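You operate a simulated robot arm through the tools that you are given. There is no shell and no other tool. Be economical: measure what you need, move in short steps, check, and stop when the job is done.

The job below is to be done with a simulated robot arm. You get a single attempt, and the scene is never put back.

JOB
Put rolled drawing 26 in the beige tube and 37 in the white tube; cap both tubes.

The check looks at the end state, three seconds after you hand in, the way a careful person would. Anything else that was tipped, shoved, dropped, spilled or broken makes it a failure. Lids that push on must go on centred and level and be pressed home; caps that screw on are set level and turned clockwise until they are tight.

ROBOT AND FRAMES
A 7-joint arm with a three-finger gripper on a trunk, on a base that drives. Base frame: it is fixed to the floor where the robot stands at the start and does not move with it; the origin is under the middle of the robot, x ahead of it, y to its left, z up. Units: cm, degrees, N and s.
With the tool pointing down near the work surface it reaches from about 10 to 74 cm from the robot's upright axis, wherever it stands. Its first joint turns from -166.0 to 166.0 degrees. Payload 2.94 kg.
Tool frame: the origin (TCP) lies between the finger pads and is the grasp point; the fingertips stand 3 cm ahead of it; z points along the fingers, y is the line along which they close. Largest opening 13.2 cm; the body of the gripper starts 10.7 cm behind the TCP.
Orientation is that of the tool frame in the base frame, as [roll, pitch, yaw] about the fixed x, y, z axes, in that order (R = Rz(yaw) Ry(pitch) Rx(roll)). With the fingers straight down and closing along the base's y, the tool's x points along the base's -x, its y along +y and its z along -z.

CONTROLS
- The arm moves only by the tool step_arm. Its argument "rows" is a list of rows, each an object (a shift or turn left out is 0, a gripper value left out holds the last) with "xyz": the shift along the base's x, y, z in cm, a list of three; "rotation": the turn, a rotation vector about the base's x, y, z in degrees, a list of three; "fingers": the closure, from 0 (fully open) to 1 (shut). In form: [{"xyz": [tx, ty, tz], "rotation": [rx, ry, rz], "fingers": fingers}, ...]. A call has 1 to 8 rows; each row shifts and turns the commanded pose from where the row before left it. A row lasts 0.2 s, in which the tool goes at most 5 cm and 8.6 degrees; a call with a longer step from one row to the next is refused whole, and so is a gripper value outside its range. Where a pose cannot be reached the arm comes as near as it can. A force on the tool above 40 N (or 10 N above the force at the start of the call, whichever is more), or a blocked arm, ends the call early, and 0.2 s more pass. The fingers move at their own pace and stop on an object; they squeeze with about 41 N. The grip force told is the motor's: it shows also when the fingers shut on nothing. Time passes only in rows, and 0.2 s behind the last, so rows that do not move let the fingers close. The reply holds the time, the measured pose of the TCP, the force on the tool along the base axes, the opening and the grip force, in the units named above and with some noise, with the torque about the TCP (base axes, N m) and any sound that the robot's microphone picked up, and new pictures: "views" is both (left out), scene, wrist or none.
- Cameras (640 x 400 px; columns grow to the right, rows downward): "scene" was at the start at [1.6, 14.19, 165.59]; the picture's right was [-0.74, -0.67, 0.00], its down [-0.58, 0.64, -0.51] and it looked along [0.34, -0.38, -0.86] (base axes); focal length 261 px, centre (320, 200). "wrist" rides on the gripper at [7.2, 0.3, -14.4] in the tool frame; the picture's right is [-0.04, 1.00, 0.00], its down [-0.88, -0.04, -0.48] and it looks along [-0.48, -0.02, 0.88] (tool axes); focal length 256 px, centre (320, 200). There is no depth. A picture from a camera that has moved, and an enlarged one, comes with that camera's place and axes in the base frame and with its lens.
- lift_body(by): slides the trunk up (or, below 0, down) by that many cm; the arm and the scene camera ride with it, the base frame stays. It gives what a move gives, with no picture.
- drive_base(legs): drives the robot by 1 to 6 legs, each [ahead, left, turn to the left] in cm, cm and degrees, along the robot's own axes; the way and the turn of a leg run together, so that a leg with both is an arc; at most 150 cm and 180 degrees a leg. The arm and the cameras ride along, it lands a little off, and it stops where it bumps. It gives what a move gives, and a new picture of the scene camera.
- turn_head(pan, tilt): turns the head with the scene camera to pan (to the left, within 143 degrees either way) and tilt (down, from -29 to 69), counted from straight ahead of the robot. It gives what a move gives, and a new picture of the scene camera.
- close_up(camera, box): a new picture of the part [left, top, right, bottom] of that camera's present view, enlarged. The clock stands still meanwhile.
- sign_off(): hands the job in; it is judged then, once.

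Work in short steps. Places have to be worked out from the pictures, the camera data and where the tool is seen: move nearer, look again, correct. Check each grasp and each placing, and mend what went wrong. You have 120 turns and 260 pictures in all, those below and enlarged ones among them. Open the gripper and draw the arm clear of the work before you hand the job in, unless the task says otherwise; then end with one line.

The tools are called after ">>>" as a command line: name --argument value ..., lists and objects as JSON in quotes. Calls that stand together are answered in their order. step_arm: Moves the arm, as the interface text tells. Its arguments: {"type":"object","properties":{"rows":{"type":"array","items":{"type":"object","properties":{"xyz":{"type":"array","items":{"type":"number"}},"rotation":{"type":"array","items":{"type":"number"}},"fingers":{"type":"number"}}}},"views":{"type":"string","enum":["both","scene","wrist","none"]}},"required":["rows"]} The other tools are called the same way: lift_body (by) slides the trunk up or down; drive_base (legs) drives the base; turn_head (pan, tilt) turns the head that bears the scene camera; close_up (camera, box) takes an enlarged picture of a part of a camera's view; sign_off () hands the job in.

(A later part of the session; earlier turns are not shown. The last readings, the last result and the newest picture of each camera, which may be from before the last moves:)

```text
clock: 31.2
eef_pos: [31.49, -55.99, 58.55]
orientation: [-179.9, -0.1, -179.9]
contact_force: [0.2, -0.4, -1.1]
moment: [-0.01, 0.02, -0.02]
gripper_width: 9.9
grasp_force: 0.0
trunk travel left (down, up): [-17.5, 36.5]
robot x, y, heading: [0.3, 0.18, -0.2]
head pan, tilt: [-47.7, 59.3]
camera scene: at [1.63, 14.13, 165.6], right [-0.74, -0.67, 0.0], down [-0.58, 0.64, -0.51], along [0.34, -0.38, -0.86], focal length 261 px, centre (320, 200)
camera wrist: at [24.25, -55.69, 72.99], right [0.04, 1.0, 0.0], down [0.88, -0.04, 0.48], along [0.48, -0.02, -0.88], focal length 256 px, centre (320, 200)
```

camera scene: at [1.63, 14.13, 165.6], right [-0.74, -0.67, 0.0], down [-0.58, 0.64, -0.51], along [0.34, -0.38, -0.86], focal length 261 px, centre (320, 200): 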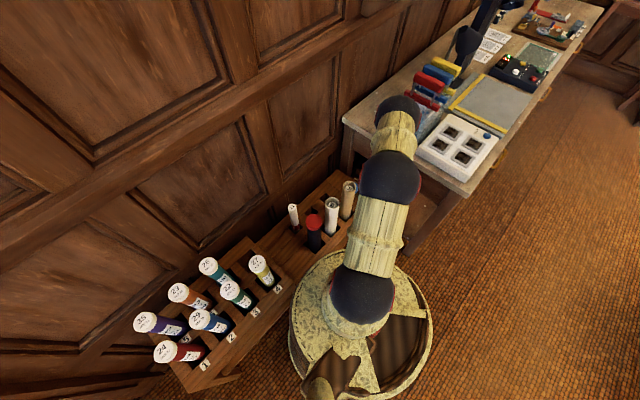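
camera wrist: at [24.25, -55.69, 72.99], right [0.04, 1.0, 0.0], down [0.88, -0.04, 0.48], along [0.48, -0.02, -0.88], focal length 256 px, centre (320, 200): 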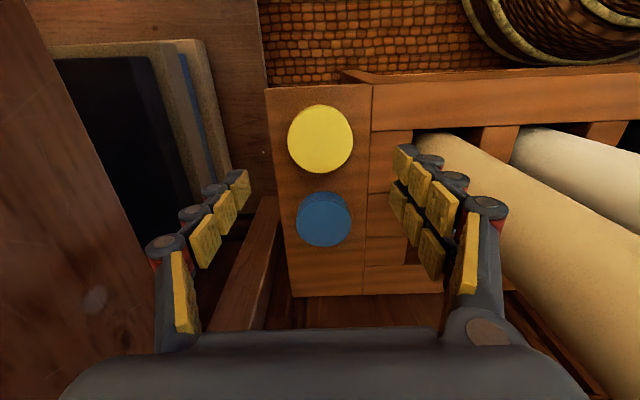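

I zoom to gauge the cap's height against the rack surface.

>>> close_up --camera "wrist" --box '[250, 80, 410, 260]'

```text
2.22 times, centred on (330, 170) of wrist
camera zoom: at [24.25, -55.69, 72.99], right [0.04, 1.0, 0.0], down [0.88, -0.04, 0.48], along [0.48, -0.02, -0.88], focal length 569 px, centre (298, 267)
```

zoom: 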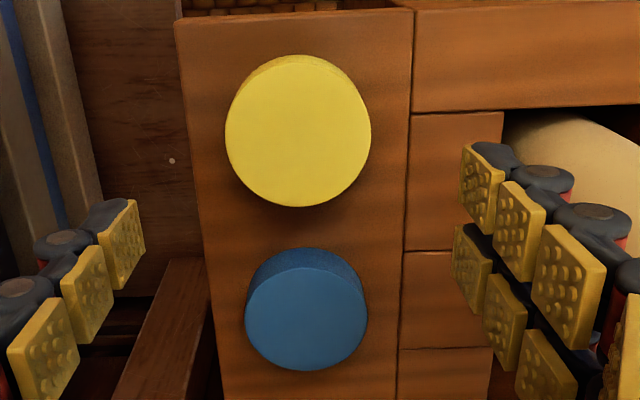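

Cap is about 6.9 wide and 2 high (rack surface ≈44). I lower to tips ≈45 and look.

>>> step_arm --rows '[{"xyz": [0, 0.05, -4]}, {"xyz": [0, 0, -4]}, {"xyz": [0, 0, -2.4]}, {"xyz": [0, 0, 0]}]' --views "both"

>>> close_up --camera "wrist" --box '[200, 120, 440, 270]'

```text
clock: 32.2
eef_pos: [31.42, -55.87, 48.29]
orientation: [-180.0, 0.0, -179.9]
contact_force: [1.1, -0.6, 0.7]
moment: [-0.01, -0.02, -0.01]
gripper_width: 9.92
grasp_force: 0.1
trunk travel left (down, up): [-17.5, 36.5]
robot x, y, heading: [-0.32, -0.2, -0.2]
head pan, tilt: [-47.7, 59.3]
camera scene: at [1.62, 14.15, 165.59], right [-0.74, -0.67, 0.0], down [-0.58, 0.64, -0.51], along [0.34, -0.38, -0.86], focal length 261 px, centre (320, 200)
camera wrist: at [24.25, -55.65, 62.69], right [0.04, 1.0, 0.0], down [0.88, -0.04, 0.48], along [0.48, -0.02, -0.88], focal length 256 px, centre (320, 200)
```

scene: 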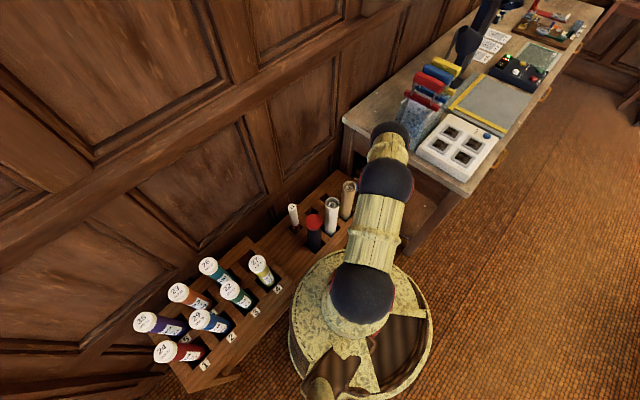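
wrist: 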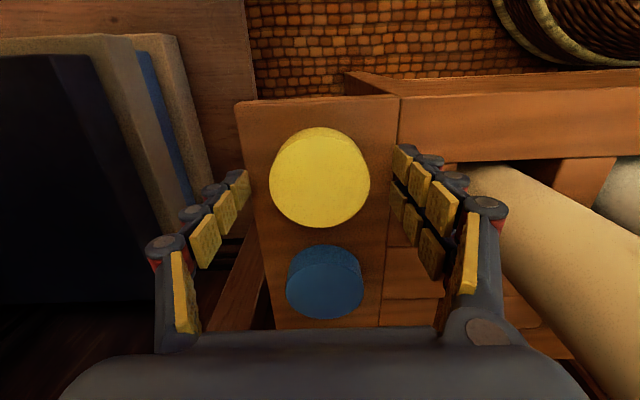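

```text
2.67 times, centred on (320, 195) of wrist
camera zoom: at [24.25, -55.65, 62.69], right [0.04, 1.0, 0.0], down [0.88, -0.04, 0.48], along [0.48, -0.02, -0.88], focal length 683 px, centre (320, 213)
```

zoom: 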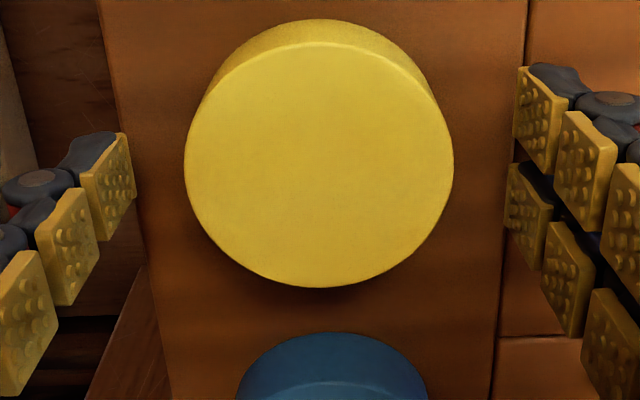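

Cap centre (31.5,-56), top 46.7, height ≈2.2. I lower 0.4 and close on it.

>>> step_arm --rows '[{"xyz": [0.1, -0.05, -0.4]}, {"xyz": [0, 0, 0]}, {"fingers": 1}, {"xyz": [0, 0, 0]}, {"xyz": [0, 0, 0]}, {"xyz": [0, 0, 0]}]' --views "none"

>>> close_up --camera "wrist" --box '[200, 120, 440, 270]'

```text
clock: 33.6
eef_pos: [31.43, -55.95, 47.98]
orientation: [179.9, 0.1, -179.9]
contact_force: [-0.1, 0.4, 1.6]
moment: [0.08, 0.01, -0.02]
gripper_width: 6.39
grasp_force: 29.6
trunk travel left (down, up): [-17.5, 36.5]
robot x, y, heading: [0.23, 0.06, -0.1]
head pan, tilt: [-47.7, 59.3]
```

```text
2.67 times, centred on (320, 195) of wrist
camera zoom: at [24.32, -55.68, 62.31], right [0.04, 1.0, 0.0], down [0.88, -0.04, 0.48], along [0.48, -0.02, -0.88], focal length 683 px, centre (320, 213)
```

zoom: 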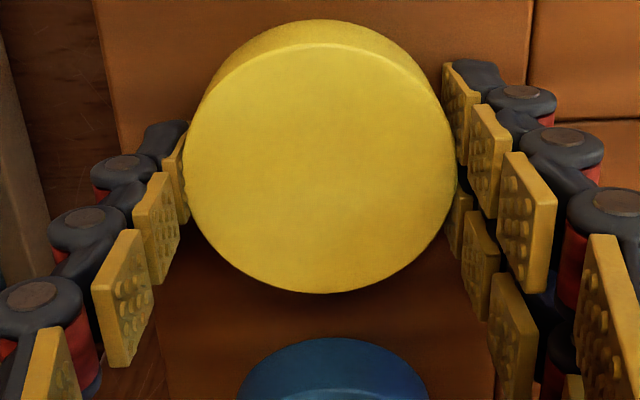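

Gripped at 6.4. I lift straight up and check that it holds level.

>>> step_arm --rows '[{"xyz": [0, 0, 0]}, {"xyz": [0, 0, 2]}, {"xyz": [0, 0, 4]}, {"xyz": [0, 0, 4]}, {"xyz": [0, 0, 4]}, {"xyz": [0, 0, 4]}, {"xyz": [0, 0, 4]}, {"xyz": [0, 0, 0]}]' --views "wrist"

>>> step_arm --rows '[{"xyz": [0, 0, 4]}, {"xyz": [0, 0, 4]}, {"xyz": [0, 0, 2]}, {"xyz": [0, 0, 0]}]' --views "both"

```text
clock: 35.4
eef_pos: [31.52, -56.09, 69.91]
orientation: [179.9, 0.0, 180.0]
contact_force: [0.0, -0.7, -0.2]
moment: [-0.02, -0.03, -0.02]
gripper_width: 6.41
grasp_force: 40.5
trunk travel left (down, up): [-17.5, 36.5]
robot x, y, heading: [-0.02, -0.2, 0.1]
head pan, tilt: [-47.7, 59.3]
camera wrist: at [24.33, -55.78, 84.32], right [0.04, 1.0, 0.0], down [0.88, -0.04, 0.48], along [0.48, -0.02, -0.88], focal length 256 px, centre (320, 200)
```

wrist: 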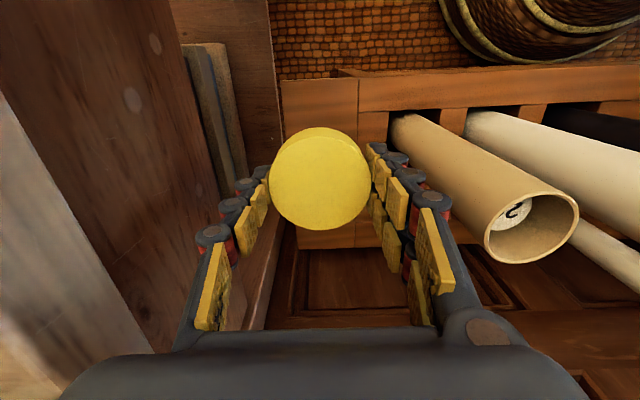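

```text
clock: 36.4
eef_pos: [31.34, -55.95, 79.77]
orientation: [-180.0, -0.1, -180.0]
contact_force: [1.1, 0.2, -0.9]
moment: [0.04, 0.0, -0.02]
gripper_width: 6.37
grasp_force: 41.1
trunk travel left (down, up): [-17.5, 36.5]
robot x, y, heading: [-0.07, 0.03, 0.2]
head pan, tilt: [-47.7, 59.3]
camera scene: at [1.61, 14.17, 165.59], right [-0.74, -0.67, 0.0], down [-0.58, 0.64, -0.51], along [0.34, -0.38, -0.86], focal length 261 px, centre (320, 200)
camera wrist: at [24.18, -55.73, 94.21], right [0.04, 1.0, 0.0], down [0.88, -0.04, 0.48], along [0.47, -0.02, -0.88], focal length 256 px, centre (320, 200)
```

scene: 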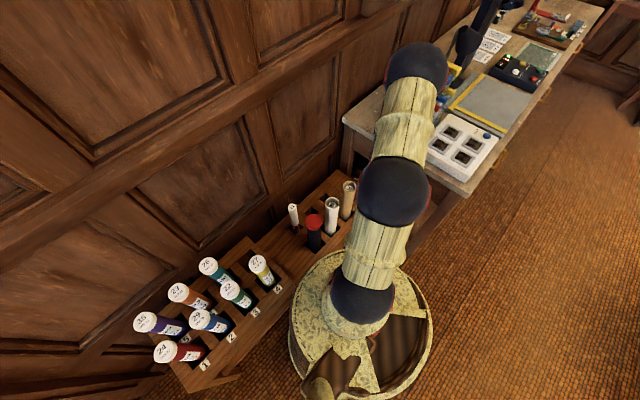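
wrist: 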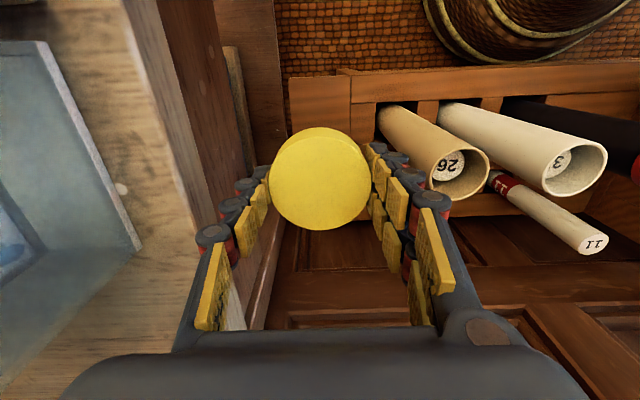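

Cap is held. I zoom to find its offset from the tool axis.

>>> close_up --camera "wrist" --box '[240, 110, 400, 250]'

>>> close_up --camera "wrist" --box '[370, 90, 530, 220]'

```text
2.86 times, centred on (320, 180) of wrist
camera zoom: at [24.18, -55.73, 94.21], right [0.04, 1.0, 0.0], down [0.88, -0.04, 0.48], along [0.47, -0.02, -0.88], focal length 731 px, centre (320, 257)
```

zoom: 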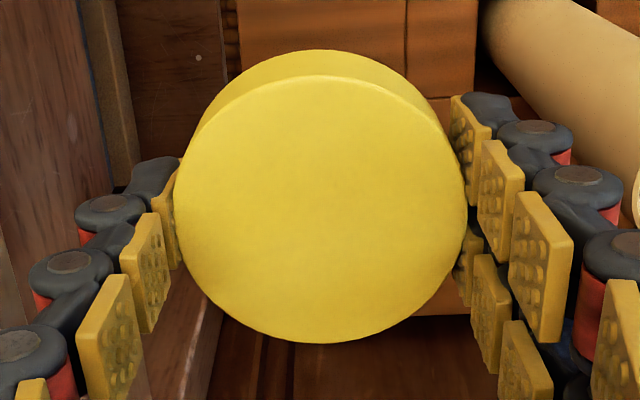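

```text
3.08 times, centred on (450, 155) of wrist
camera zoom: at [24.18, -55.73, 94.21], right [0.04, 1.0, 0.0], down [0.88, -0.04, 0.48], along [0.47, -0.02, -0.88], focal length 788 px, centre (-80, 338)
```

zoom: 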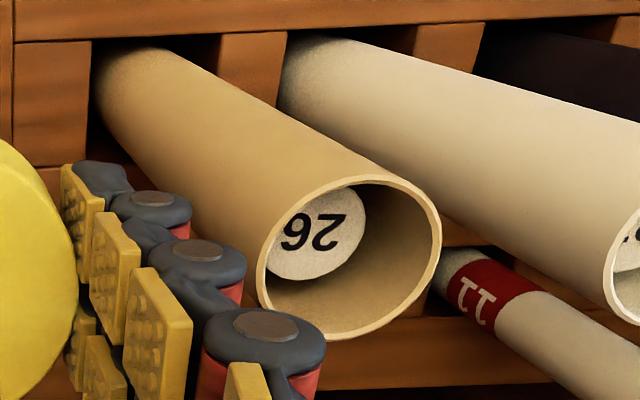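

I judge the cap centre about 0.15 cm in −x of the tool axis. The beige rim is at (34.8,-41.95,70.3). I move over it at height and inspect.

>>> step_arm --rows '[{"xyz": [0.9, 3.5, 0]}, {"xyz": [0.9, 3.5, 0]}, {"xyz": [0.9, 3.5, 0]}, {"xyz": [0.7, 3.5, 0]}, {"xyz": [0, 0, -3]}, {"xyz": [0, 0, 0]}]' --views "none"

>>> close_up --camera "wrist" --box '[240, 70, 400, 250]'

>>> close_up --camera "scene" --box '[300, 140, 400, 230]'

```text
clock: 37.8
eef_pos: [34.72, -41.91, 76.86]
orientation: [-180.0, -0.1, -179.9]
contact_force: [-0.1, 0.2, -0.8]
moment: [0.0, 0.05, 0.01]
gripper_width: 6.36
grasp_force: 41.1
trunk travel left (down, up): [-17.5, 36.5]
robot x, y, heading: [0.02, 0.34, 0.2]
head pan, tilt: [-47.7, 59.3]
```

```text
2.22 times, centred on (320, 160) of wrist
camera zoom: at [27.6, -41.74, 91.35], right [0.04, 1.0, 0.0], down [0.88, -0.04, 0.48], along [0.47, -0.02, -0.88], focal length 569 px, centre (320, 289)
```

zoom: 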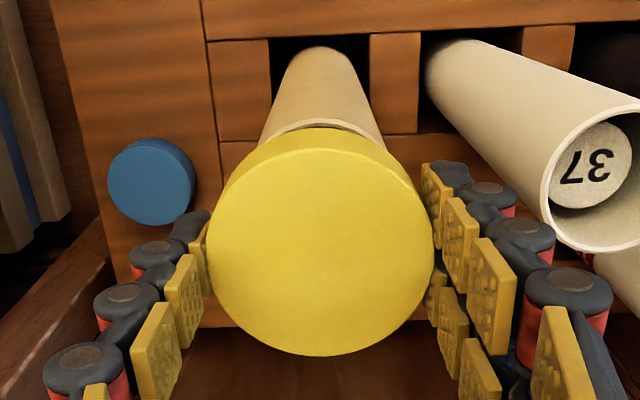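

```text
4.44 times, centred on (350, 185) of scene
camera zoom: at [1.64, 14.12, 165.6], right [-0.74, -0.67, 0.0], down [-0.58, 0.64, -0.51], along [0.34, -0.38, -0.86], focal length 1162 px, centre (187, 267)
```

zoom: 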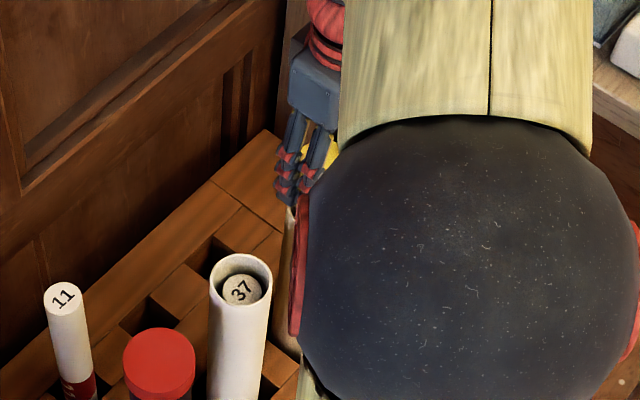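

Alignment in both axes looks within 0.1–0.2. I lower slowly toward the rim.

>>> step_arm --rows '[{"xyz": [0.05, -0.02, -1]}, {"xyz": [0, 0, -1]}, {"xyz": [0, 0, -0.5]}, {"xyz": [0, 0, 0]}]' --views "none"

>>> close_up --camera "wrist" --box '[240, 70, 400, 250]'

```text
clock: 38.8
eef_pos: [35.06, -42.01, 74.33]
orientation: [180.0, 0.0, -180.0]
contact_force: [-0.1, 0.2, -0.2]
moment: [0.0, 0.02, 0.0]
gripper_width: 6.39
grasp_force: 40.9
trunk travel left (down, up): [-17.5, 36.5]
robot x, y, heading: [-0.17, -0.01, -0.1]
head pan, tilt: [-47.7, 59.3]
```

```text
2.22 times, centred on (320, 160) of wrist
camera zoom: at [27.75, -41.78, 88.77], right [0.04, 1.0, 0.0], down [0.88, -0.04, 0.48], along [0.48, -0.02, -0.88], focal length 569 px, centre (320, 289)
```

zoom: 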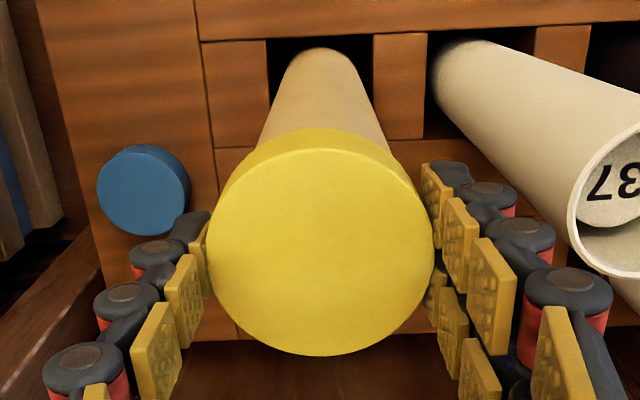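

Rim now just under the cap. I continue down in small steps watching force.

>>> step_arm --rows '[{"xyz": [0, 0.05, -0.4]}, {"xyz": [0, 0, -0.4]}, {"xyz": [0, 0, -0.4]}, {"xyz": [0, 0, 0]}]' --views "none"

>>> close_up --camera "wrist" --box '[240, 70, 400, 250]'

```text
clock: 39.8
eef_pos: [34.98, -41.98, 73.0]
orientation: [-180.0, -0.1, 180.0]
contact_force: [0.6, -0.1, -0.1]
moment: [-0.02, 0.0, 0.02]
gripper_width: 6.38
grasp_force: 41.1
trunk travel left (down, up): [-17.5, 36.5]
robot x, y, heading: [0.2, 0.18, 0.2]
head pan, tilt: [-47.7, 59.3]
```

```text
2.22 times, centred on (320, 160) of wrist
camera zoom: at [27.8, -41.65, 87.51], right [0.04, 1.0, 0.0], down [0.88, -0.04, 0.48], along [0.47, -0.02, -0.88], focal length 569 px, centre (320, 289)
```

zoom: 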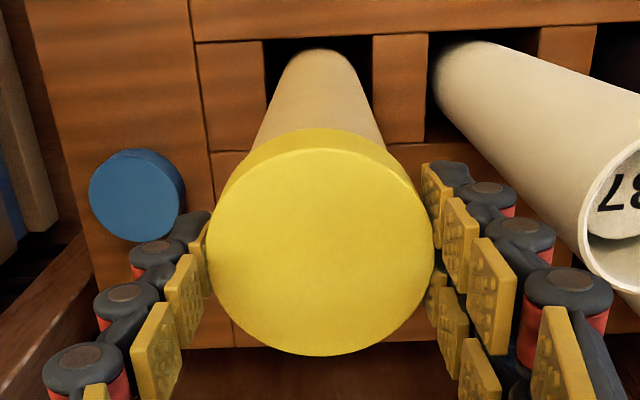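

No contact yet. Further down.

>>> step_arm --rows '[{"xyz": [0, 0, -0.3]}, {"xyz": [0, 0, -0.3]}, {"xyz": [0, 0, 0]}]' --views "none"

>>> step_arm --rows '[{"xyz": [0, 0, -0.3]}, {"xyz": [0, 0, -0.3]}, {"xyz": [0, 0, 0]}]' --views "none"

```text
clock: 40.6
eef_pos: [34.85, -41.98, 72.47]
orientation: [179.9, 0.0, -179.9]
contact_force: [0.1, -0.1, -0.4]
moment: [0.03, 0.02, -0.02]
gripper_width: 6.39
grasp_force: 41.2
trunk travel left (down, up): [-17.5, 36.5]
robot x, y, heading: [0.09, 0.38, -0.2]
head pan, tilt: [-47.7, 59.3]
```

```text
clock: 41.4
eef_pos: [34.8, -41.95, 71.82]
orientation: [-179.9, -0.1, 180.0]
contact_force: [0.1, -0.3, -0.1]
moment: [0.0, 0.03, -0.01]
gripper_width: 6.38
grasp_force: 40.8
trunk travel left (down, up): [-17.5, 36.5]
robot x, y, heading: [-0.1, 0.09, 0.2]
head pan, tilt: [-47.7, 59.3]
```

>>> close_up --camera "wrist" --box '[240, 70, 400, 250]'

>>> close_up --camera "scene" --box '[310, 140, 390, 230]'

```text
2.22 times, centred on (320, 160) of wrist
camera zoom: at [27.77, -41.64, 86.26], right [0.04, 1.0, 0.0], down [0.88, -0.04, 0.48], along [0.48, -0.02, -0.88], focal length 569 px, centre (320, 289)
```

zoom: 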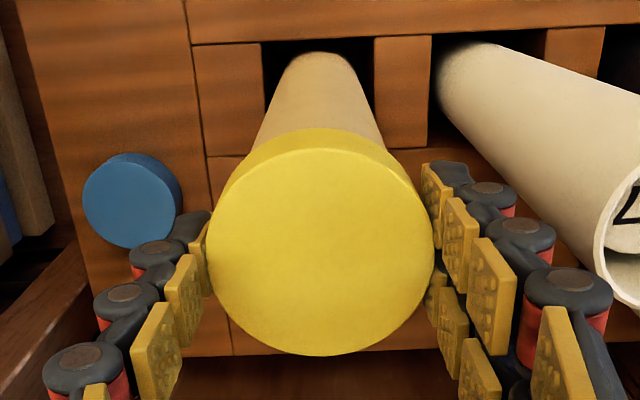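

```text
4.44 times, centred on (350, 185) of scene
camera zoom: at [1.61, 14.18, 165.59], right [-0.74, -0.67, 0.0], down [-0.58, 0.64, -0.51], along [0.34, -0.38, -0.86], focal length 1162 px, centre (187, 267)
```

zoom: 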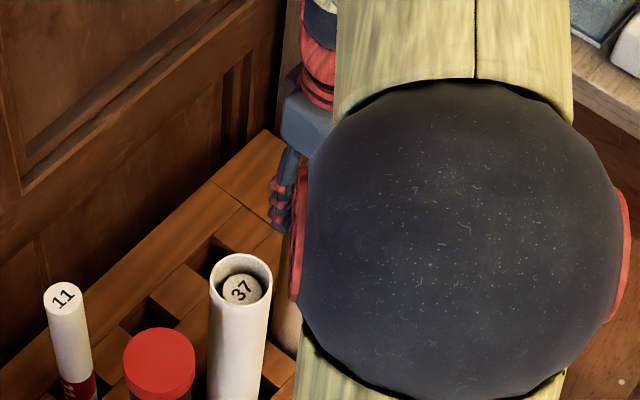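

Cap remains level with no resistance, so it appears to be sliding over the rim. I keep going until it seats.

>>> step_arm --rows '[{"xyz": [0, 0, -0.3]}, {"xyz": [0, 0, -0.3]}, {"xyz": [0, 0, 0]}]' --views "none"

>>> step_arm --rows '[{"xyz": [0, 0, -0.3]}, {"xyz": [0, 0, -0.3]}, {"xyz": [0, 0, 0]}]' --views "wrist"

```text
clock: 42.2
eef_pos: [35.02, -41.95, 71.16]
orientation: [180.0, 0.0, 180.0]
contact_force: [-0.6, -0.3, -0.1]
moment: [0.01, 0.02, 0.02]
gripper_width: 6.38
grasp_force: 40.6
trunk travel left (down, up): [-17.5, 36.5]
robot x, y, heading: [0.16, 0.03, 0.0]
head pan, tilt: [-47.7, 59.3]
```

```text
clock: 43.0
eef_pos: [34.94, -41.85, 70.79]
orientation: [-179.9, -0.1, -180.0]
contact_force: [0.0, 2.6, 15.2]
moment: [1.15, 0.27, -0.01]
gripper_width: 6.35
grasp_force: 41.0
trunk travel left (down, up): [-17.5, 36.5]
robot x, y, heading: [-0.05, -0.12, -0.1]
head pan, tilt: [-47.7, 59.3]
heard: snap
camera wrist: at [27.77, -41.63, 85.21], right [0.04, 1.0, 0.0], down [0.88, -0.04, 0.48], along [0.48, -0.02, -0.88], focal length 256 px, centre (320, 200)
```

wrist: 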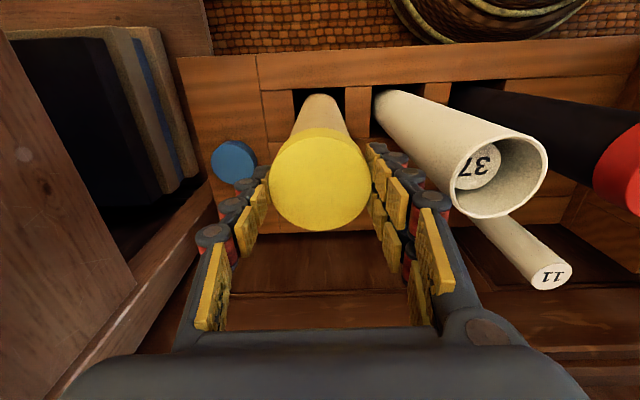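

A snap and 15 N: the cap seems to have seated. I press slightly more, release, and back off upward to check.

>>> step_arm --rows '[{"xyz": [0, 0, -0.15]}, {"xyz": [0, 0, 0]}, {"xyz": [0, 0, 0.2]}, {"fingers": 0.4}, {"xyz": [0, 0, 0]}, {"xyz": [0, 0, 0]}, {"xyz": [0, 0, 0]}]' --views "none"

>>> step_arm --rows '[{"xyz": [0, 0, 4]}, {"xyz": [0, 0, 4]}, {"xyz": [0, 0, 4]}, {"xyz": [0, 0, 0]}]' --views "both"

>>> close_up --camera "wrist" --box '[250, 60, 450, 210]'

```text
clock: 44.6
eef_pos: [34.95, -41.93, 70.7]
orientation: [-180.0, 0.0, 179.9]
contact_force: [-0.4, 0.7, 0.7]
moment: [-0.01, 0.0, 0.0]
gripper_width: 7.92
grasp_force: 0.0
trunk travel left (down, up): [-17.5, 36.5]
robot x, y, heading: [0.1, 0.06, -0.0]
head pan, tilt: [-47.7, 59.3]
```

```text
clock: 45.6
eef_pos: [34.82, -42.06, 82.76]
orientation: [180.0, 0.1, -180.0]
contact_force: [-0.4, 0.5, 0.0]
moment: [0.03, 0.01, 0.0]
gripper_width: 7.94
grasp_force: 0.1
trunk travel left (down, up): [-17.5, 36.5]
robot x, y, heading: [-0.12, 0.12, -0.2]
head pan, tilt: [-47.7, 59.3]
camera scene: at [1.58, 14.21, 165.58], right [-0.74, -0.67, 0.0], down [-0.58, 0.64, -0.51], along [0.34, -0.38, -0.86], focal length 261 px, centre (320, 200)
camera wrist: at [27.67, -41.76, 97.2], right [0.04, 1.0, 0.0], down [0.88, -0.04, 0.48], along [0.47, -0.02, -0.88], focal length 256 px, centre (320, 200)
```

scene: 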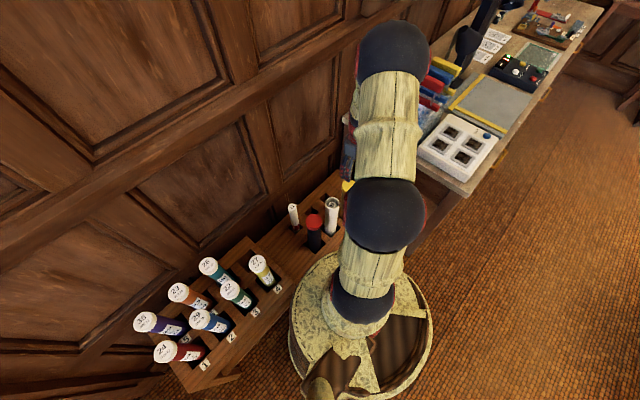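
wrist: 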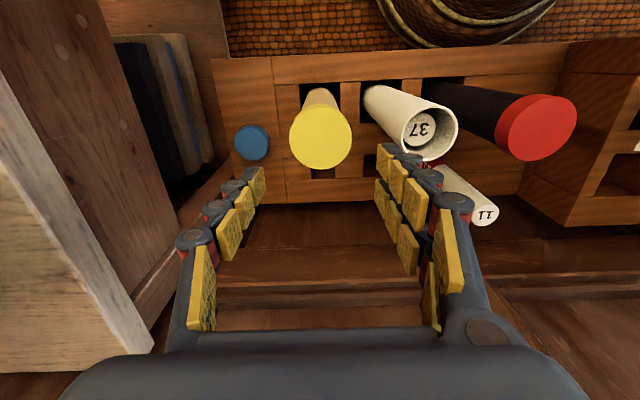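

```text
2.67 times, centred on (350, 135) of wrist
camera zoom: at [27.67, -41.76, 97.2], right [0.04, 1.0, 0.0], down [0.88, -0.04, 0.48], along [0.47, -0.02, -0.88], focal length 683 px, centre (240, 373)
```

zoom: 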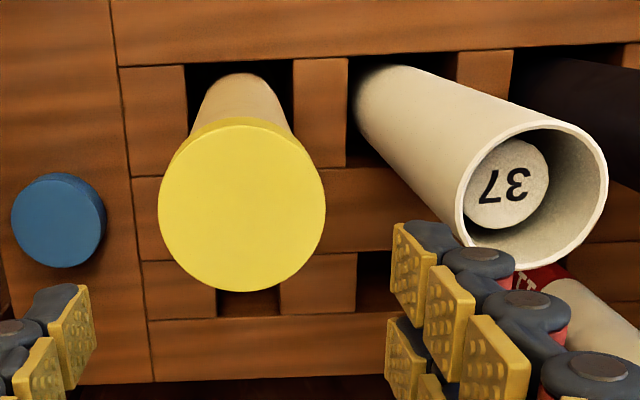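

Cap looks seated and level. I confirm with a gentle press on its middle with shut fingers.

>>> step_arm --rows '[{"xyz": [0, 0, 0], "fingers": 1}, {"xyz": [0, 0, -3]}, {"xyz": [0, 0, -3]}, {"xyz": [0, 0, -1.5]}, {"xyz": [0, 0, 0]}, {"xyz": [0, 0, 0]}, {"xyz": [0, 0, 0]}]' --views "wrist"

>>> step_arm --rows '[{"xyz": [0, 0, -0.4]}, {"xyz": [0, 0, -0.4]}, {"xyz": [0, 0, -0.3]}, {"xyz": [0, 0, 0]}]' --views "none"

```text
clock: 47.2
eef_pos: [34.87, -42.03, 75.28]
orientation: [-180.0, 0.0, 179.9]
contact_force: [0.1, 0.3, -1.0]
moment: [-0.01, -0.02, 0.02]
gripper_width: 0.01
grasp_force: 28.6
trunk travel left (down, up): [-17.5, 36.5]
robot x, y, heading: [0.15, 0.07, -0.1]
head pan, tilt: [-47.7, 59.3]
camera wrist: at [27.72, -41.71, 89.69], right [0.04, 1.0, 0.0], down [0.88, -0.04, 0.48], along [0.47, -0.02, -0.88], focal length 256 px, centre (320, 200)
```

wrist: 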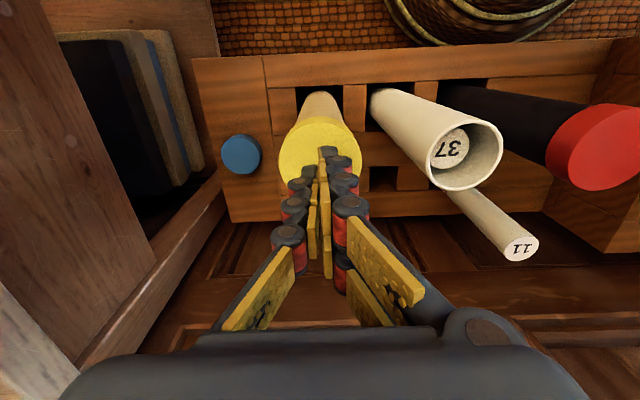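

```text
clock: 48.2
eef_pos: [34.88, -42.02, 74.21]
orientation: [180.0, 0.0, 179.9]
contact_force: [-0.3, -0.2, 0.2]
moment: [-0.03, 0.0, -0.03]
gripper_width: 0.02
grasp_force: 29.1
trunk travel left (down, up): [-17.5, 36.5]
robot x, y, heading: [0.18, -0.04, -0.0]
head pan, tilt: [-47.7, 59.3]
```

>>> step_arm --rows '[{"xyz": [0, 0, -0.3]}, {"xyz": [0, 0, -0.2]}, {"xyz": [0, 0, -0.2]}, {"xyz": [0, 0, 0]}]' --views "none"

```text
clock: 49.2
eef_pos: [34.83, -41.94, 73.49]
orientation: [180.0, 0.1, -179.9]
contact_force: [0.6, 0.4, 0.0]
moment: [-0.02, -0.02, -0.01]
gripper_width: 0.0
grasp_force: 28.6
trunk travel left (down, up): [-17.5, 36.5]
robot x, y, heading: [-0.45, -0.06, 0.0]
head pan, tilt: [-47.7, 59.3]
```

>>> step_arm --rows '[{"xyz": [0, 0, -0.2]}, {"xyz": [0, 0, -0.2]}, {"xyz": [0, 0, -0.15]}, {"xyz": [0, 0, -0.15]}, {"xyz": [0, 0, 0]}]' --views "none"

```text
clock: 50.4
eef_pos: [35.02, -41.98, 72.92]
orientation: [-179.9, 0.1, 180.0]
contact_force: [-1.5, 0.3, 19.8]
moment: [0.07, 0.08, 0.01]
gripper_width: 0.59
grasp_force: 28.5
trunk travel left (down, up): [-17.5, 36.5]
robot x, y, heading: [-0.09, -0.08, -0.1]
head pan, tilt: [-47.7, 59.3]
```

Firm at 20 N with no further movement: the yellow cap is home. Now up and over to the blue cap at (41.3,-55.9).

>>> step_arm --rows '[{"xyz": [0, 0, 4]}, {"xyz": [0, 0, 5]}, {"xyz": [1.6, -3.5, 2], "fingers": 0.25}, {"xyz": [1.6, -3.5, 0]}, {"xyz": [1.6, -3.5, 0]}, {"xyz": [1.6, -3.4, 0]}, {"xyz": [0, 0, 0]}]' --views "none"

>>> step_arm --rows '[{"xyz": [0, 0, -5]}, {"xyz": [0, 0, -5]}, {"xyz": [0, 0, -5]}, {"xyz": [0, 0, -3]}, {"xyz": [0, 0, 0]}]' --views "both"

```text
clock: 52.0
eef_pos: [41.4, -56.09, 83.74]
orientation: [180.0, 0.1, -180.0]
contact_force: [-0.7, 0.6, -0.4]
moment: [0.03, -0.02, 0.03]
gripper_width: 8.5
grasp_force: 0.1
trunk travel left (down, up): [-17.5, 36.5]
robot x, y, heading: [-0.03, 0.1, 0.1]
head pan, tilt: [-47.7, 59.3]
```

```text
clock: 53.2
eef_pos: [41.11, -55.98, 65.72]
orientation: [180.0, 0.0, -180.0]
contact_force: [0.2, -0.4, 0.3]
moment: [0.04, 0.01, 0.04]
gripper_width: 9.89
grasp_force: 0.0
trunk travel left (down, up): [-17.5, 36.5]
robot x, y, heading: [-0.1, -0.1, 0.1]
head pan, tilt: [-47.7, 59.3]
camera scene: at [1.63, 14.14, 165.6], right [-0.74, -0.67, 0.0], down [-0.58, 0.64, -0.51], along [0.34, -0.38, -0.86], focal length 261 px, centre (320, 200)
camera wrist: at [34.01, -55.76, 80.14], right [0.04, 1.0, 0.0], down [0.88, -0.04, 0.48], along [0.48, -0.02, -0.88], focal length 256 px, centre (320, 200)
```

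scene: 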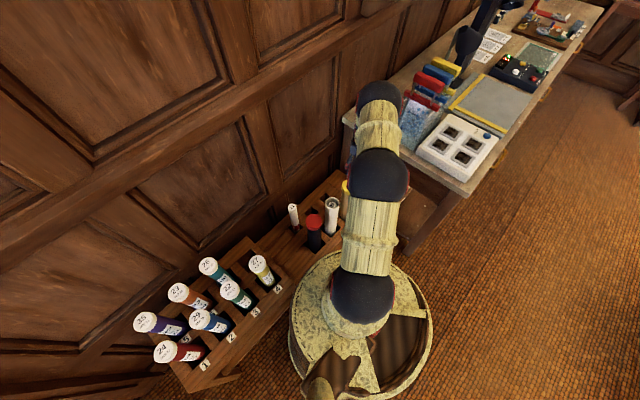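
wrist: 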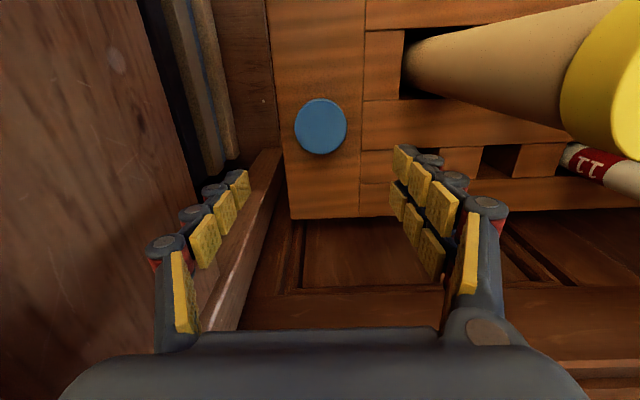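

Blue cap at (41.2,-55.9); the forearm stays well above the beige tube. I lower to the same grip height as for yellow.

>>> step_arm --rows '[{"xyz": [0, 0.05, -5]}, {"xyz": [0, 0, -5]}, {"xyz": [0, 0, -4]}, {"xyz": [0, 0, -2.5]}, {"xyz": [0, 0, 0]}]' --views "both"

>>> close_up --camera "wrist" --box '[200, 120, 440, 270]'

```text
clock: 54.4
eef_pos: [41.11, -55.83, 48.98]
orientation: [180.0, 0.0, 179.9]
contact_force: [-0.5, 1.2, -0.5]
moment: [-0.01, -0.02, -0.01]
gripper_width: 9.88
grasp_force: 0.1
trunk travel left (down, up): [-17.5, 36.5]
robot x, y, heading: [0.07, 0.19, -0.2]
head pan, tilt: [-47.7, 59.3]
camera scene: at [1.63, 14.15, 165.59], right [-0.74, -0.67, 0.0], down [-0.58, 0.64, -0.51], along [0.34, -0.38, -0.86], focal length 261 px, centre (320, 200)
camera wrist: at [33.99, -55.54, 63.48], right [0.04, 1.0, 0.0], down [0.88, -0.04, 0.48], along [0.47, -0.02, -0.88], focal length 256 px, centre (320, 200)
```

scene: 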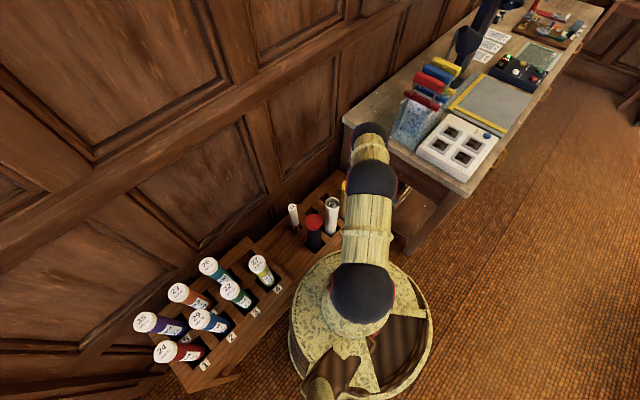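
wrist: 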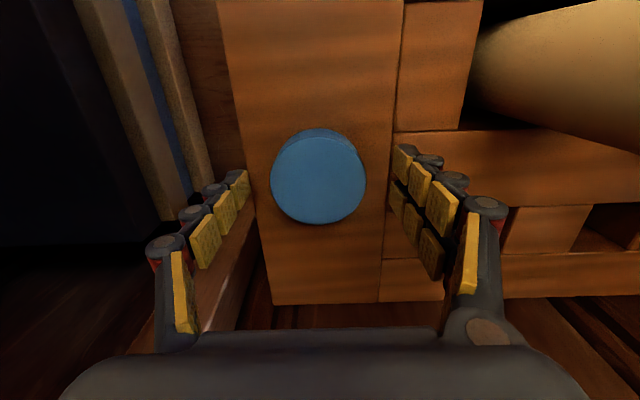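

```text
2.67 times, centred on (320, 195) of wrist
camera zoom: at [33.99, -55.54, 63.48], right [0.04, 1.0, 0.0], down [0.88, -0.04, 0.48], along [0.47, -0.02, -0.88], focal length 683 px, centre (320, 213)
```

zoom: 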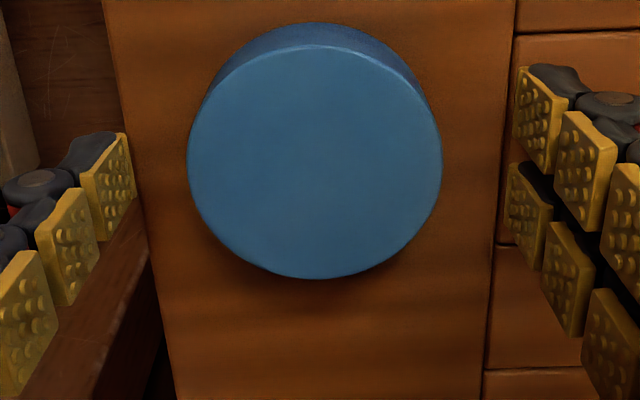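

Small correction (+0.1,−0.1), lower 1.0 and close on the blue cap.

>>> step_arm --rows '[{"xyz": [0.12, -0.12, -1.0]}, {"xyz": [0, 0, 0]}, {"fingers": 1}, {"xyz": [0, 0, 0]}, {"xyz": [0, 0, 0]}, {"xyz": [0, 0, 0]}, {"xyz": [0, 0, 0]}]' --views "none"

>>> step_arm --rows '[{"xyz": [0, 0, 2]}, {"xyz": [0, 0, 4]}, {"xyz": [0, 0, 5]}, {"xyz": [0, 0, 5]}, {"xyz": [0, 0, 5]}, {"xyz": [0, 0, 5]}, {"xyz": [0, 0, 5]}, {"xyz": [0, 0, 0]}]' --views "both"

>>> close_up --camera "wrist" --box '[240, 110, 400, 250]'

```text
clock: 56.0
eef_pos: [41.36, -55.93, 48.19]
orientation: [180.0, -0.1, 179.9]
contact_force: [-1.0, 0.8, 1.7]
moment: [0.06, 0.02, 0.02]
gripper_width: 6.39
grasp_force: 40.6
trunk travel left (down, up): [-17.5, 36.5]
robot x, y, heading: [-0.07, -0.08, 0.1]
head pan, tilt: [-47.7, 59.3]
```

```text
clock: 57.8
eef_pos: [41.47, -55.87, 79.35]
orientation: [180.0, 0.0, -180.0]
contact_force: [0.0, 0.1, 0.1]
moment: [-0.04, 0.01, 0.01]
gripper_width: 6.36
grasp_force: 40.9
trunk travel left (down, up): [-17.5, 36.5]
robot x, y, heading: [-0.44, -0.2, 0.1]
head pan, tilt: [-47.7, 59.3]
camera scene: at [1.58, 14.21, 165.58], right [-0.74, -0.67, 0.0], down [-0.58, 0.64, -0.51], along [0.34, -0.38, -0.86], focal length 261 px, centre (320, 200)
camera wrist: at [34.26, -55.67, 93.73], right [0.04, 1.0, 0.0], down [0.88, -0.04, 0.48], along [0.47, -0.02, -0.88], focal length 256 px, centre (320, 200)
```

scene: 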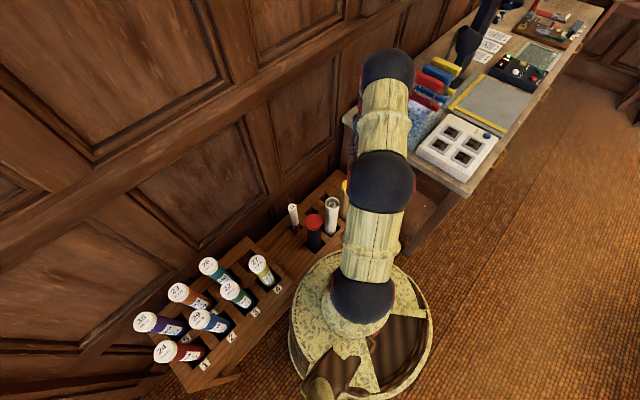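
wrist: 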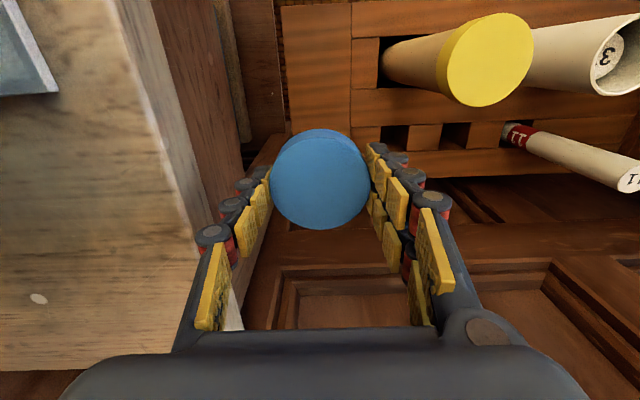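

```text
2.86 times, centred on (320, 180) of wrist
camera zoom: at [34.26, -55.67, 93.73], right [0.04, 1.0, 0.0], down [0.88, -0.04, 0.48], along [0.47, -0.02, -0.88], focal length 731 px, centre (320, 257)
```

zoom: 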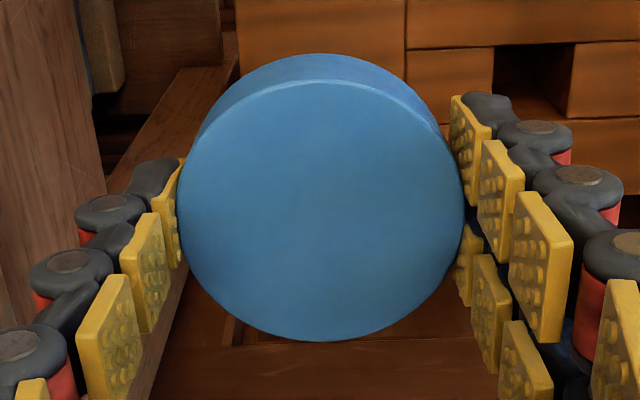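

Blue cap is held the same way as the yellow one. I carry it over to the white tube at (34.8,-30.5).

>>> step_arm --rows '[{"xyz": [-1.1, 4.25, 0]}, {"xyz": [-1.1, 4.25, 0]}, {"xyz": [-1.1, 4.25, 0]}, {"xyz": [-1.1, 4.25, 0]}, {"xyz": [-1.1, 4.25, 0]}, {"xyz": [-1.05, 4.2, 0]}, {"xyz": [0, 0, -2.5]}, {"xyz": [0, 0, 0]}]' --views "none"

>>> close_up --camera "wrist" --box '[240, 70, 400, 250]'

>>> close_up --camera "scene" --box '[290, 140, 390, 240]'

```text
clock: 59.6
eef_pos: [35.01, -30.38, 76.82]
orientation: [179.9, 0.0, 180.0]
contact_force: [1.0, 0.1, -0.9]
moment: [0.01, 0.01, 0.02]
gripper_width: 6.39
grasp_force: 40.8
trunk travel left (down, up): [-17.5, 36.5]
robot x, y, heading: [-0.2, 0.21, -0.2]
head pan, tilt: [-47.7, 59.3]
```

```text
2.22 times, centred on (320, 160) of wrist
camera zoom: at [27.91, -30.23, 91.26], right [0.04, 1.0, 0.0], down [0.88, -0.04, 0.48], along [0.47, -0.02, -0.88], focal length 569 px, centre (320, 289)
```

zoom: 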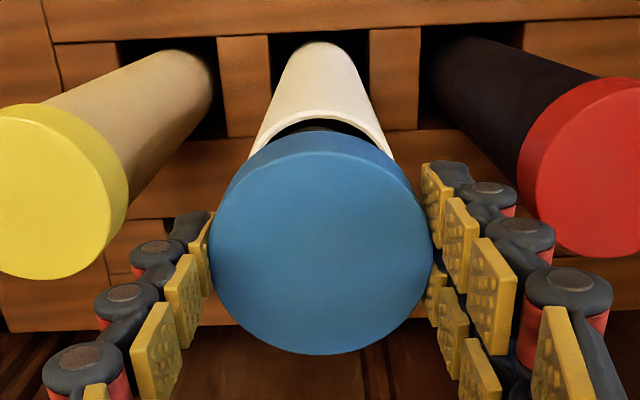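

```text
4.00 times, centred on (340, 190) of scene
camera zoom: at [1.65, 14.14, 165.59], right [-0.74, -0.67, 0.0], down [-0.58, 0.64, -0.51], along [0.34, -0.38, -0.86], focal length 1046 px, centre (240, 240)
```

zoom: 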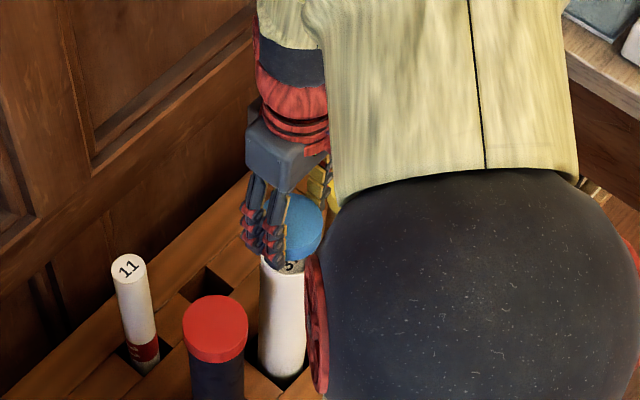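

Nearly the same picture as for yellow; x needs about −0.15. I lower.

>>> step_arm --rows '[{"xyz": [-0.15, -0.03, -1]}, {"xyz": [0, 0, -1]}, {"xyz": [0, 0, -0.5]}, {"xyz": [0, 0, 0]}]' --views "none"

>>> close_up --camera "wrist" --box '[240, 70, 400, 250]'

```text
clock: 60.6
eef_pos: [34.79, -30.58, 74.22]
orientation: [180.0, 0.0, -179.9]
contact_force: [0.5, -1.0, -0.7]
moment: [-0.04, 0.04, 0.04]
gripper_width: 6.39
grasp_force: 41.3
trunk travel left (down, up): [-17.5, 36.5]
robot x, y, heading: [0.28, -0.32, -0.1]
head pan, tilt: [-47.7, 59.3]
```

```text
2.22 times, centred on (320, 160) of wrist
camera zoom: at [27.63, -30.25, 88.65], right [0.04, 1.0, 0.0], down [0.88, -0.04, 0.48], along [0.47, -0.02, -0.88], focal length 569 px, centre (320, 289)
```

zoom: 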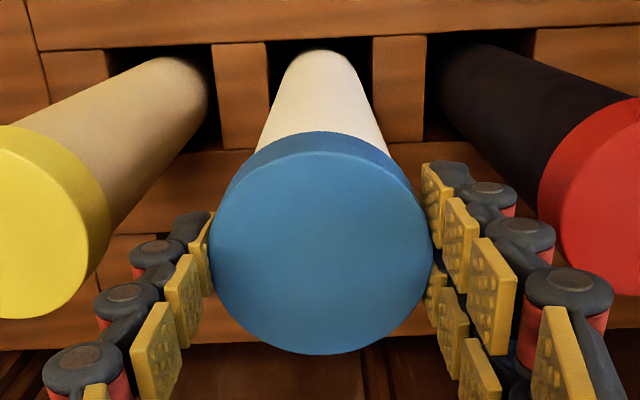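

Matches the yellow case. I continue downward in small steps.

>>> step_arm --rows '[{"xyz": [0, 0.05, -0.4]}, {"xyz": [0, 0, -0.4]}, {"xyz": [0, 0, -0.4]}, {"xyz": [0, 0, 0]}]' --views "none"

>>> step_arm --rows '[{"xyz": [0, 0, -0.3]}, {"xyz": [0, 0, -0.3]}, {"xyz": [0, 0, -0.3]}, {"xyz": [0, 0, 0]}]' --views "none"

>>> step_arm --rows '[{"xyz": [0, 0, -0.3]}, {"xyz": [0, 0, -0.3]}, {"xyz": [0, 0, 0]}]' --views "none"

```text
clock: 61.6
eef_pos: [34.91, -30.6, 73.09]
orientation: [-179.9, 0.1, 180.0]
contact_force: [-0.5, 1.0, 19.4]
moment: [0.64, 0.01, 0.02]
gripper_width: 6.37
grasp_force: 41.4
trunk travel left (down, up): [-17.5, 36.5]
robot x, y, heading: [-0.2, -0.1, 0.1]
head pan, tilt: [-47.7, 59.3]
```

```text
clock: 62.6
eef_pos: [34.87, -30.5, 72.08]
orientation: [-180.0, -0.1, 180.0]
contact_force: [-0.2, 0.6, -0.4]
moment: [0.0, 0.0, -0.01]
gripper_width: 6.4
grasp_force: 41.2
trunk travel left (down, up): [-17.5, 36.5]
robot x, y, heading: [-0.03, -0.26, 0.1]
head pan, tilt: [-47.7, 59.3]
```

```text
clock: 63.4
eef_pos: [34.74, -30.44, 71.51]
orientation: [-179.9, 0.0, -180.0]
contact_force: [-0.7, -0.2, 0.1]
moment: [0.0, -0.01, 0.04]
gripper_width: 6.38
grasp_force: 41.4
trunk travel left (down, up): [-17.5, 36.5]
robot x, y, heading: [-0.25, -0.16, 0.2]
head pan, tilt: [-47.7, 59.3]
```

There was a brief 19 N at 73.1, then free again. I check the cap's attitude before going on.

>>> close_up --camera "wrist" --box '[240, 70, 400, 250]'

>>> close_up --camera "scene" --box '[290, 140, 390, 240]'

```text
2.22 times, centred on (320, 160) of wrist
camera zoom: at [27.58, -30.19, 85.95], right [0.04, 1.0, 0.0], down [0.88, -0.04, 0.48], along [0.47, -0.02, -0.88], focal length 569 px, centre (320, 289)
```

zoom: 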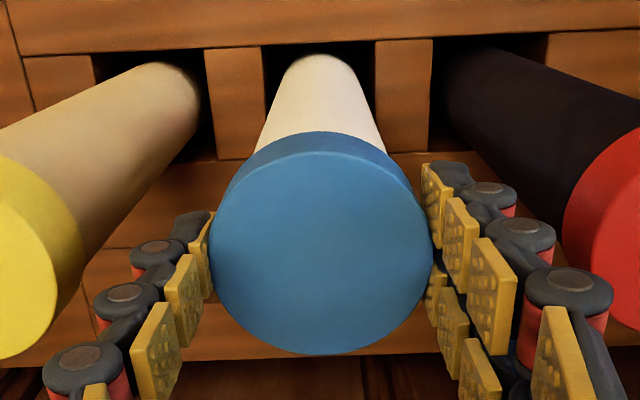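

```text
4.00 times, centred on (340, 190) of scene
camera zoom: at [1.61, 14.19, 165.59], right [-0.74, -0.67, 0.0], down [-0.58, 0.64, -0.51], along [0.34, -0.38, -0.86], focal length 1046 px, centre (240, 240)
```

zoom: 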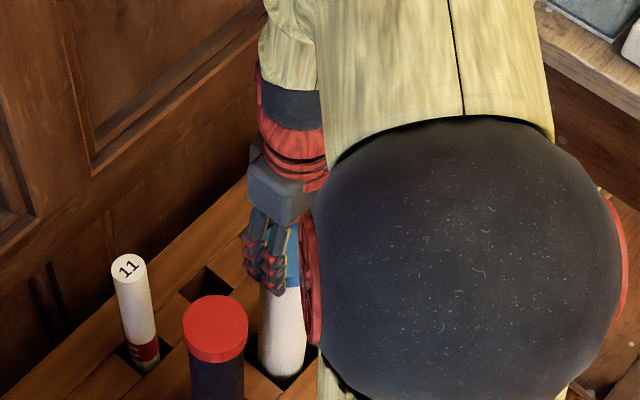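

Cap is level and over the tube. I press on until it snaps.

>>> step_arm --rows '[{"xyz": [0, 0, -0.3]}, {"xyz": [0, 0, -0.2]}, {"xyz": [0, 0, -0.2]}, {"xyz": [0, 0, 0]}]' --views "none"

```text
clock: 64.4
eef_pos: [34.79, -30.5, 70.93]
orientation: [-179.8, 0.2, -180.0]
contact_force: [-2.0, 2.0, 36.8]
moment: [0.55, 0.26, -0.01]
gripper_width: 6.37
grasp_force: 40.8
trunk travel left (down, up): [-17.5, 36.5]
robot x, y, heading: [0.14, -0.32, -0.2]
head pan, tilt: [-47.7, 59.3]
heard: snap
```

Snap at 37 N. I ease off, release and rise.

>>> step_arm --rows '[{"xyz": [0, 0, 0.1]}, {"fingers": 0.4}, {"xyz": [0, 0, 0]}, {"xyz": [0, 0, 0]}, {"xyz": [0, 0, 0]}]' --views "none"

>>> step_arm --rows '[{"xyz": [0, 0, 4]}, {"xyz": [0, 0, 4]}, {"xyz": [0, 0, 4]}, {"xyz": [0, 0, 0], "fingers": 1}, {"xyz": [0, 0, -4]}, {"xyz": [0, 0, -3]}, {"xyz": [0, 0, 0]}, {"xyz": [0, 0, 0]}]' --views "wrist"

```text
clock: 65.6
eef_pos: [34.64, -30.44, 70.86]
orientation: [-180.0, -0.1, -180.0]
contact_force: [0.0, 0.1, 0.0]
moment: [0.0, 0.03, -0.01]
gripper_width: 7.92
grasp_force: 0.0
trunk travel left (down, up): [-17.5, 36.5]
robot x, y, heading: [-0.08, -0.37, 0.0]
head pan, tilt: [-47.7, 59.3]
```

```text
clock: 67.4
eef_pos: [34.89, -30.46, 75.84]
orientation: [180.0, 0.1, 180.0]
contact_force: [0.4, -0.3, -0.2]
moment: [-0.01, -0.02, -0.02]
gripper_width: 0.0
grasp_force: 7.4
trunk travel left (down, up): [-17.5, 36.5]
robot x, y, heading: [0.09, -0.33, -0.1]
head pan, tilt: [-47.7, 59.3]
camera wrist: at [27.71, -30.16, 90.28], right [0.04, 1.0, 0.0], down [0.88, -0.04, 0.48], along [0.48, -0.02, -0.88], focal length 256 px, centre (320, 200)
```

wrist: 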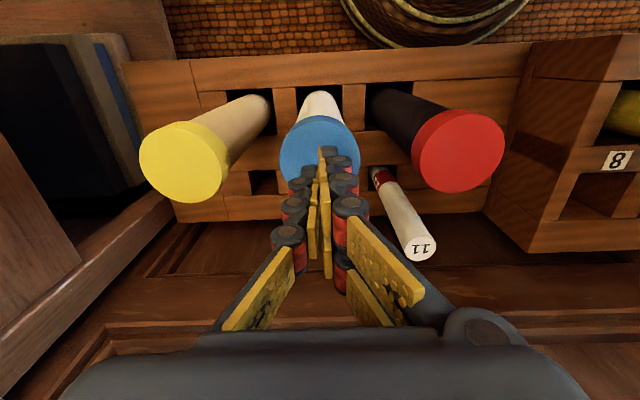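

Both caps look level. I make the same confirming press on the blue cap.

>>> step_arm --rows '[{"xyz": [0, 0, -1]}, {"xyz": [0, 0, -1]}, {"xyz": [0, 0, -0.4]}, {"xyz": [0, 0, 0]}]' --views "none"

>>> step_arm --rows '[{"xyz": [0, 0, -0.2]}, {"xyz": [0, 0, -0.2]}, {"xyz": [0, 0, -0.15]}, {"xyz": [0, 0, 0]}]' --views "none"

```text
clock: 68.4
eef_pos: [34.82, -30.29, 73.57]
orientation: [180.0, 0.0, -179.9]
contact_force: [0.2, 0.2, -0.8]
moment: [0.0, -0.01, 0.0]
gripper_width: 0.01
grasp_force: 28.8
trunk travel left (down, up): [-17.5, 36.5]
robot x, y, heading: [-0.16, 0.17, 0.0]
head pan, tilt: [-47.7, 59.3]
```

```text
clock: 69.4
eef_pos: [34.74, -30.5, 73.04]
orientation: [179.9, 0.0, -180.0]
contact_force: [-1.1, 0.1, 0.4]
moment: [0.03, 0.01, 0.04]
gripper_width: 0.0
grasp_force: 28.9
trunk travel left (down, up): [-17.5, 36.5]
robot x, y, heading: [-0.23, -0.11, -0.1]
head pan, tilt: [-47.7, 59.3]
```

>>> step_arm --rows '[{"xyz": [0, 0, -0.15]}, {"xyz": [0, 0, -0.15]}, {"xyz": [0, 0, 0]}]' --views "none"

```text
clock: 70.2
eef_pos: [34.85, -30.57, 72.85]
orientation: [-179.8, 0.2, 180.0]
contact_force: [-1.5, 0.5, 29.2]
moment: [0.01, 0.12, -0.03]
gripper_width: 0.62
grasp_force: 28.5
trunk travel left (down, up): [-17.5, 36.5]
robot x, y, heading: [0.38, 0.08, 0.0]
head pan, tilt: [-47.7, 59.3]
```

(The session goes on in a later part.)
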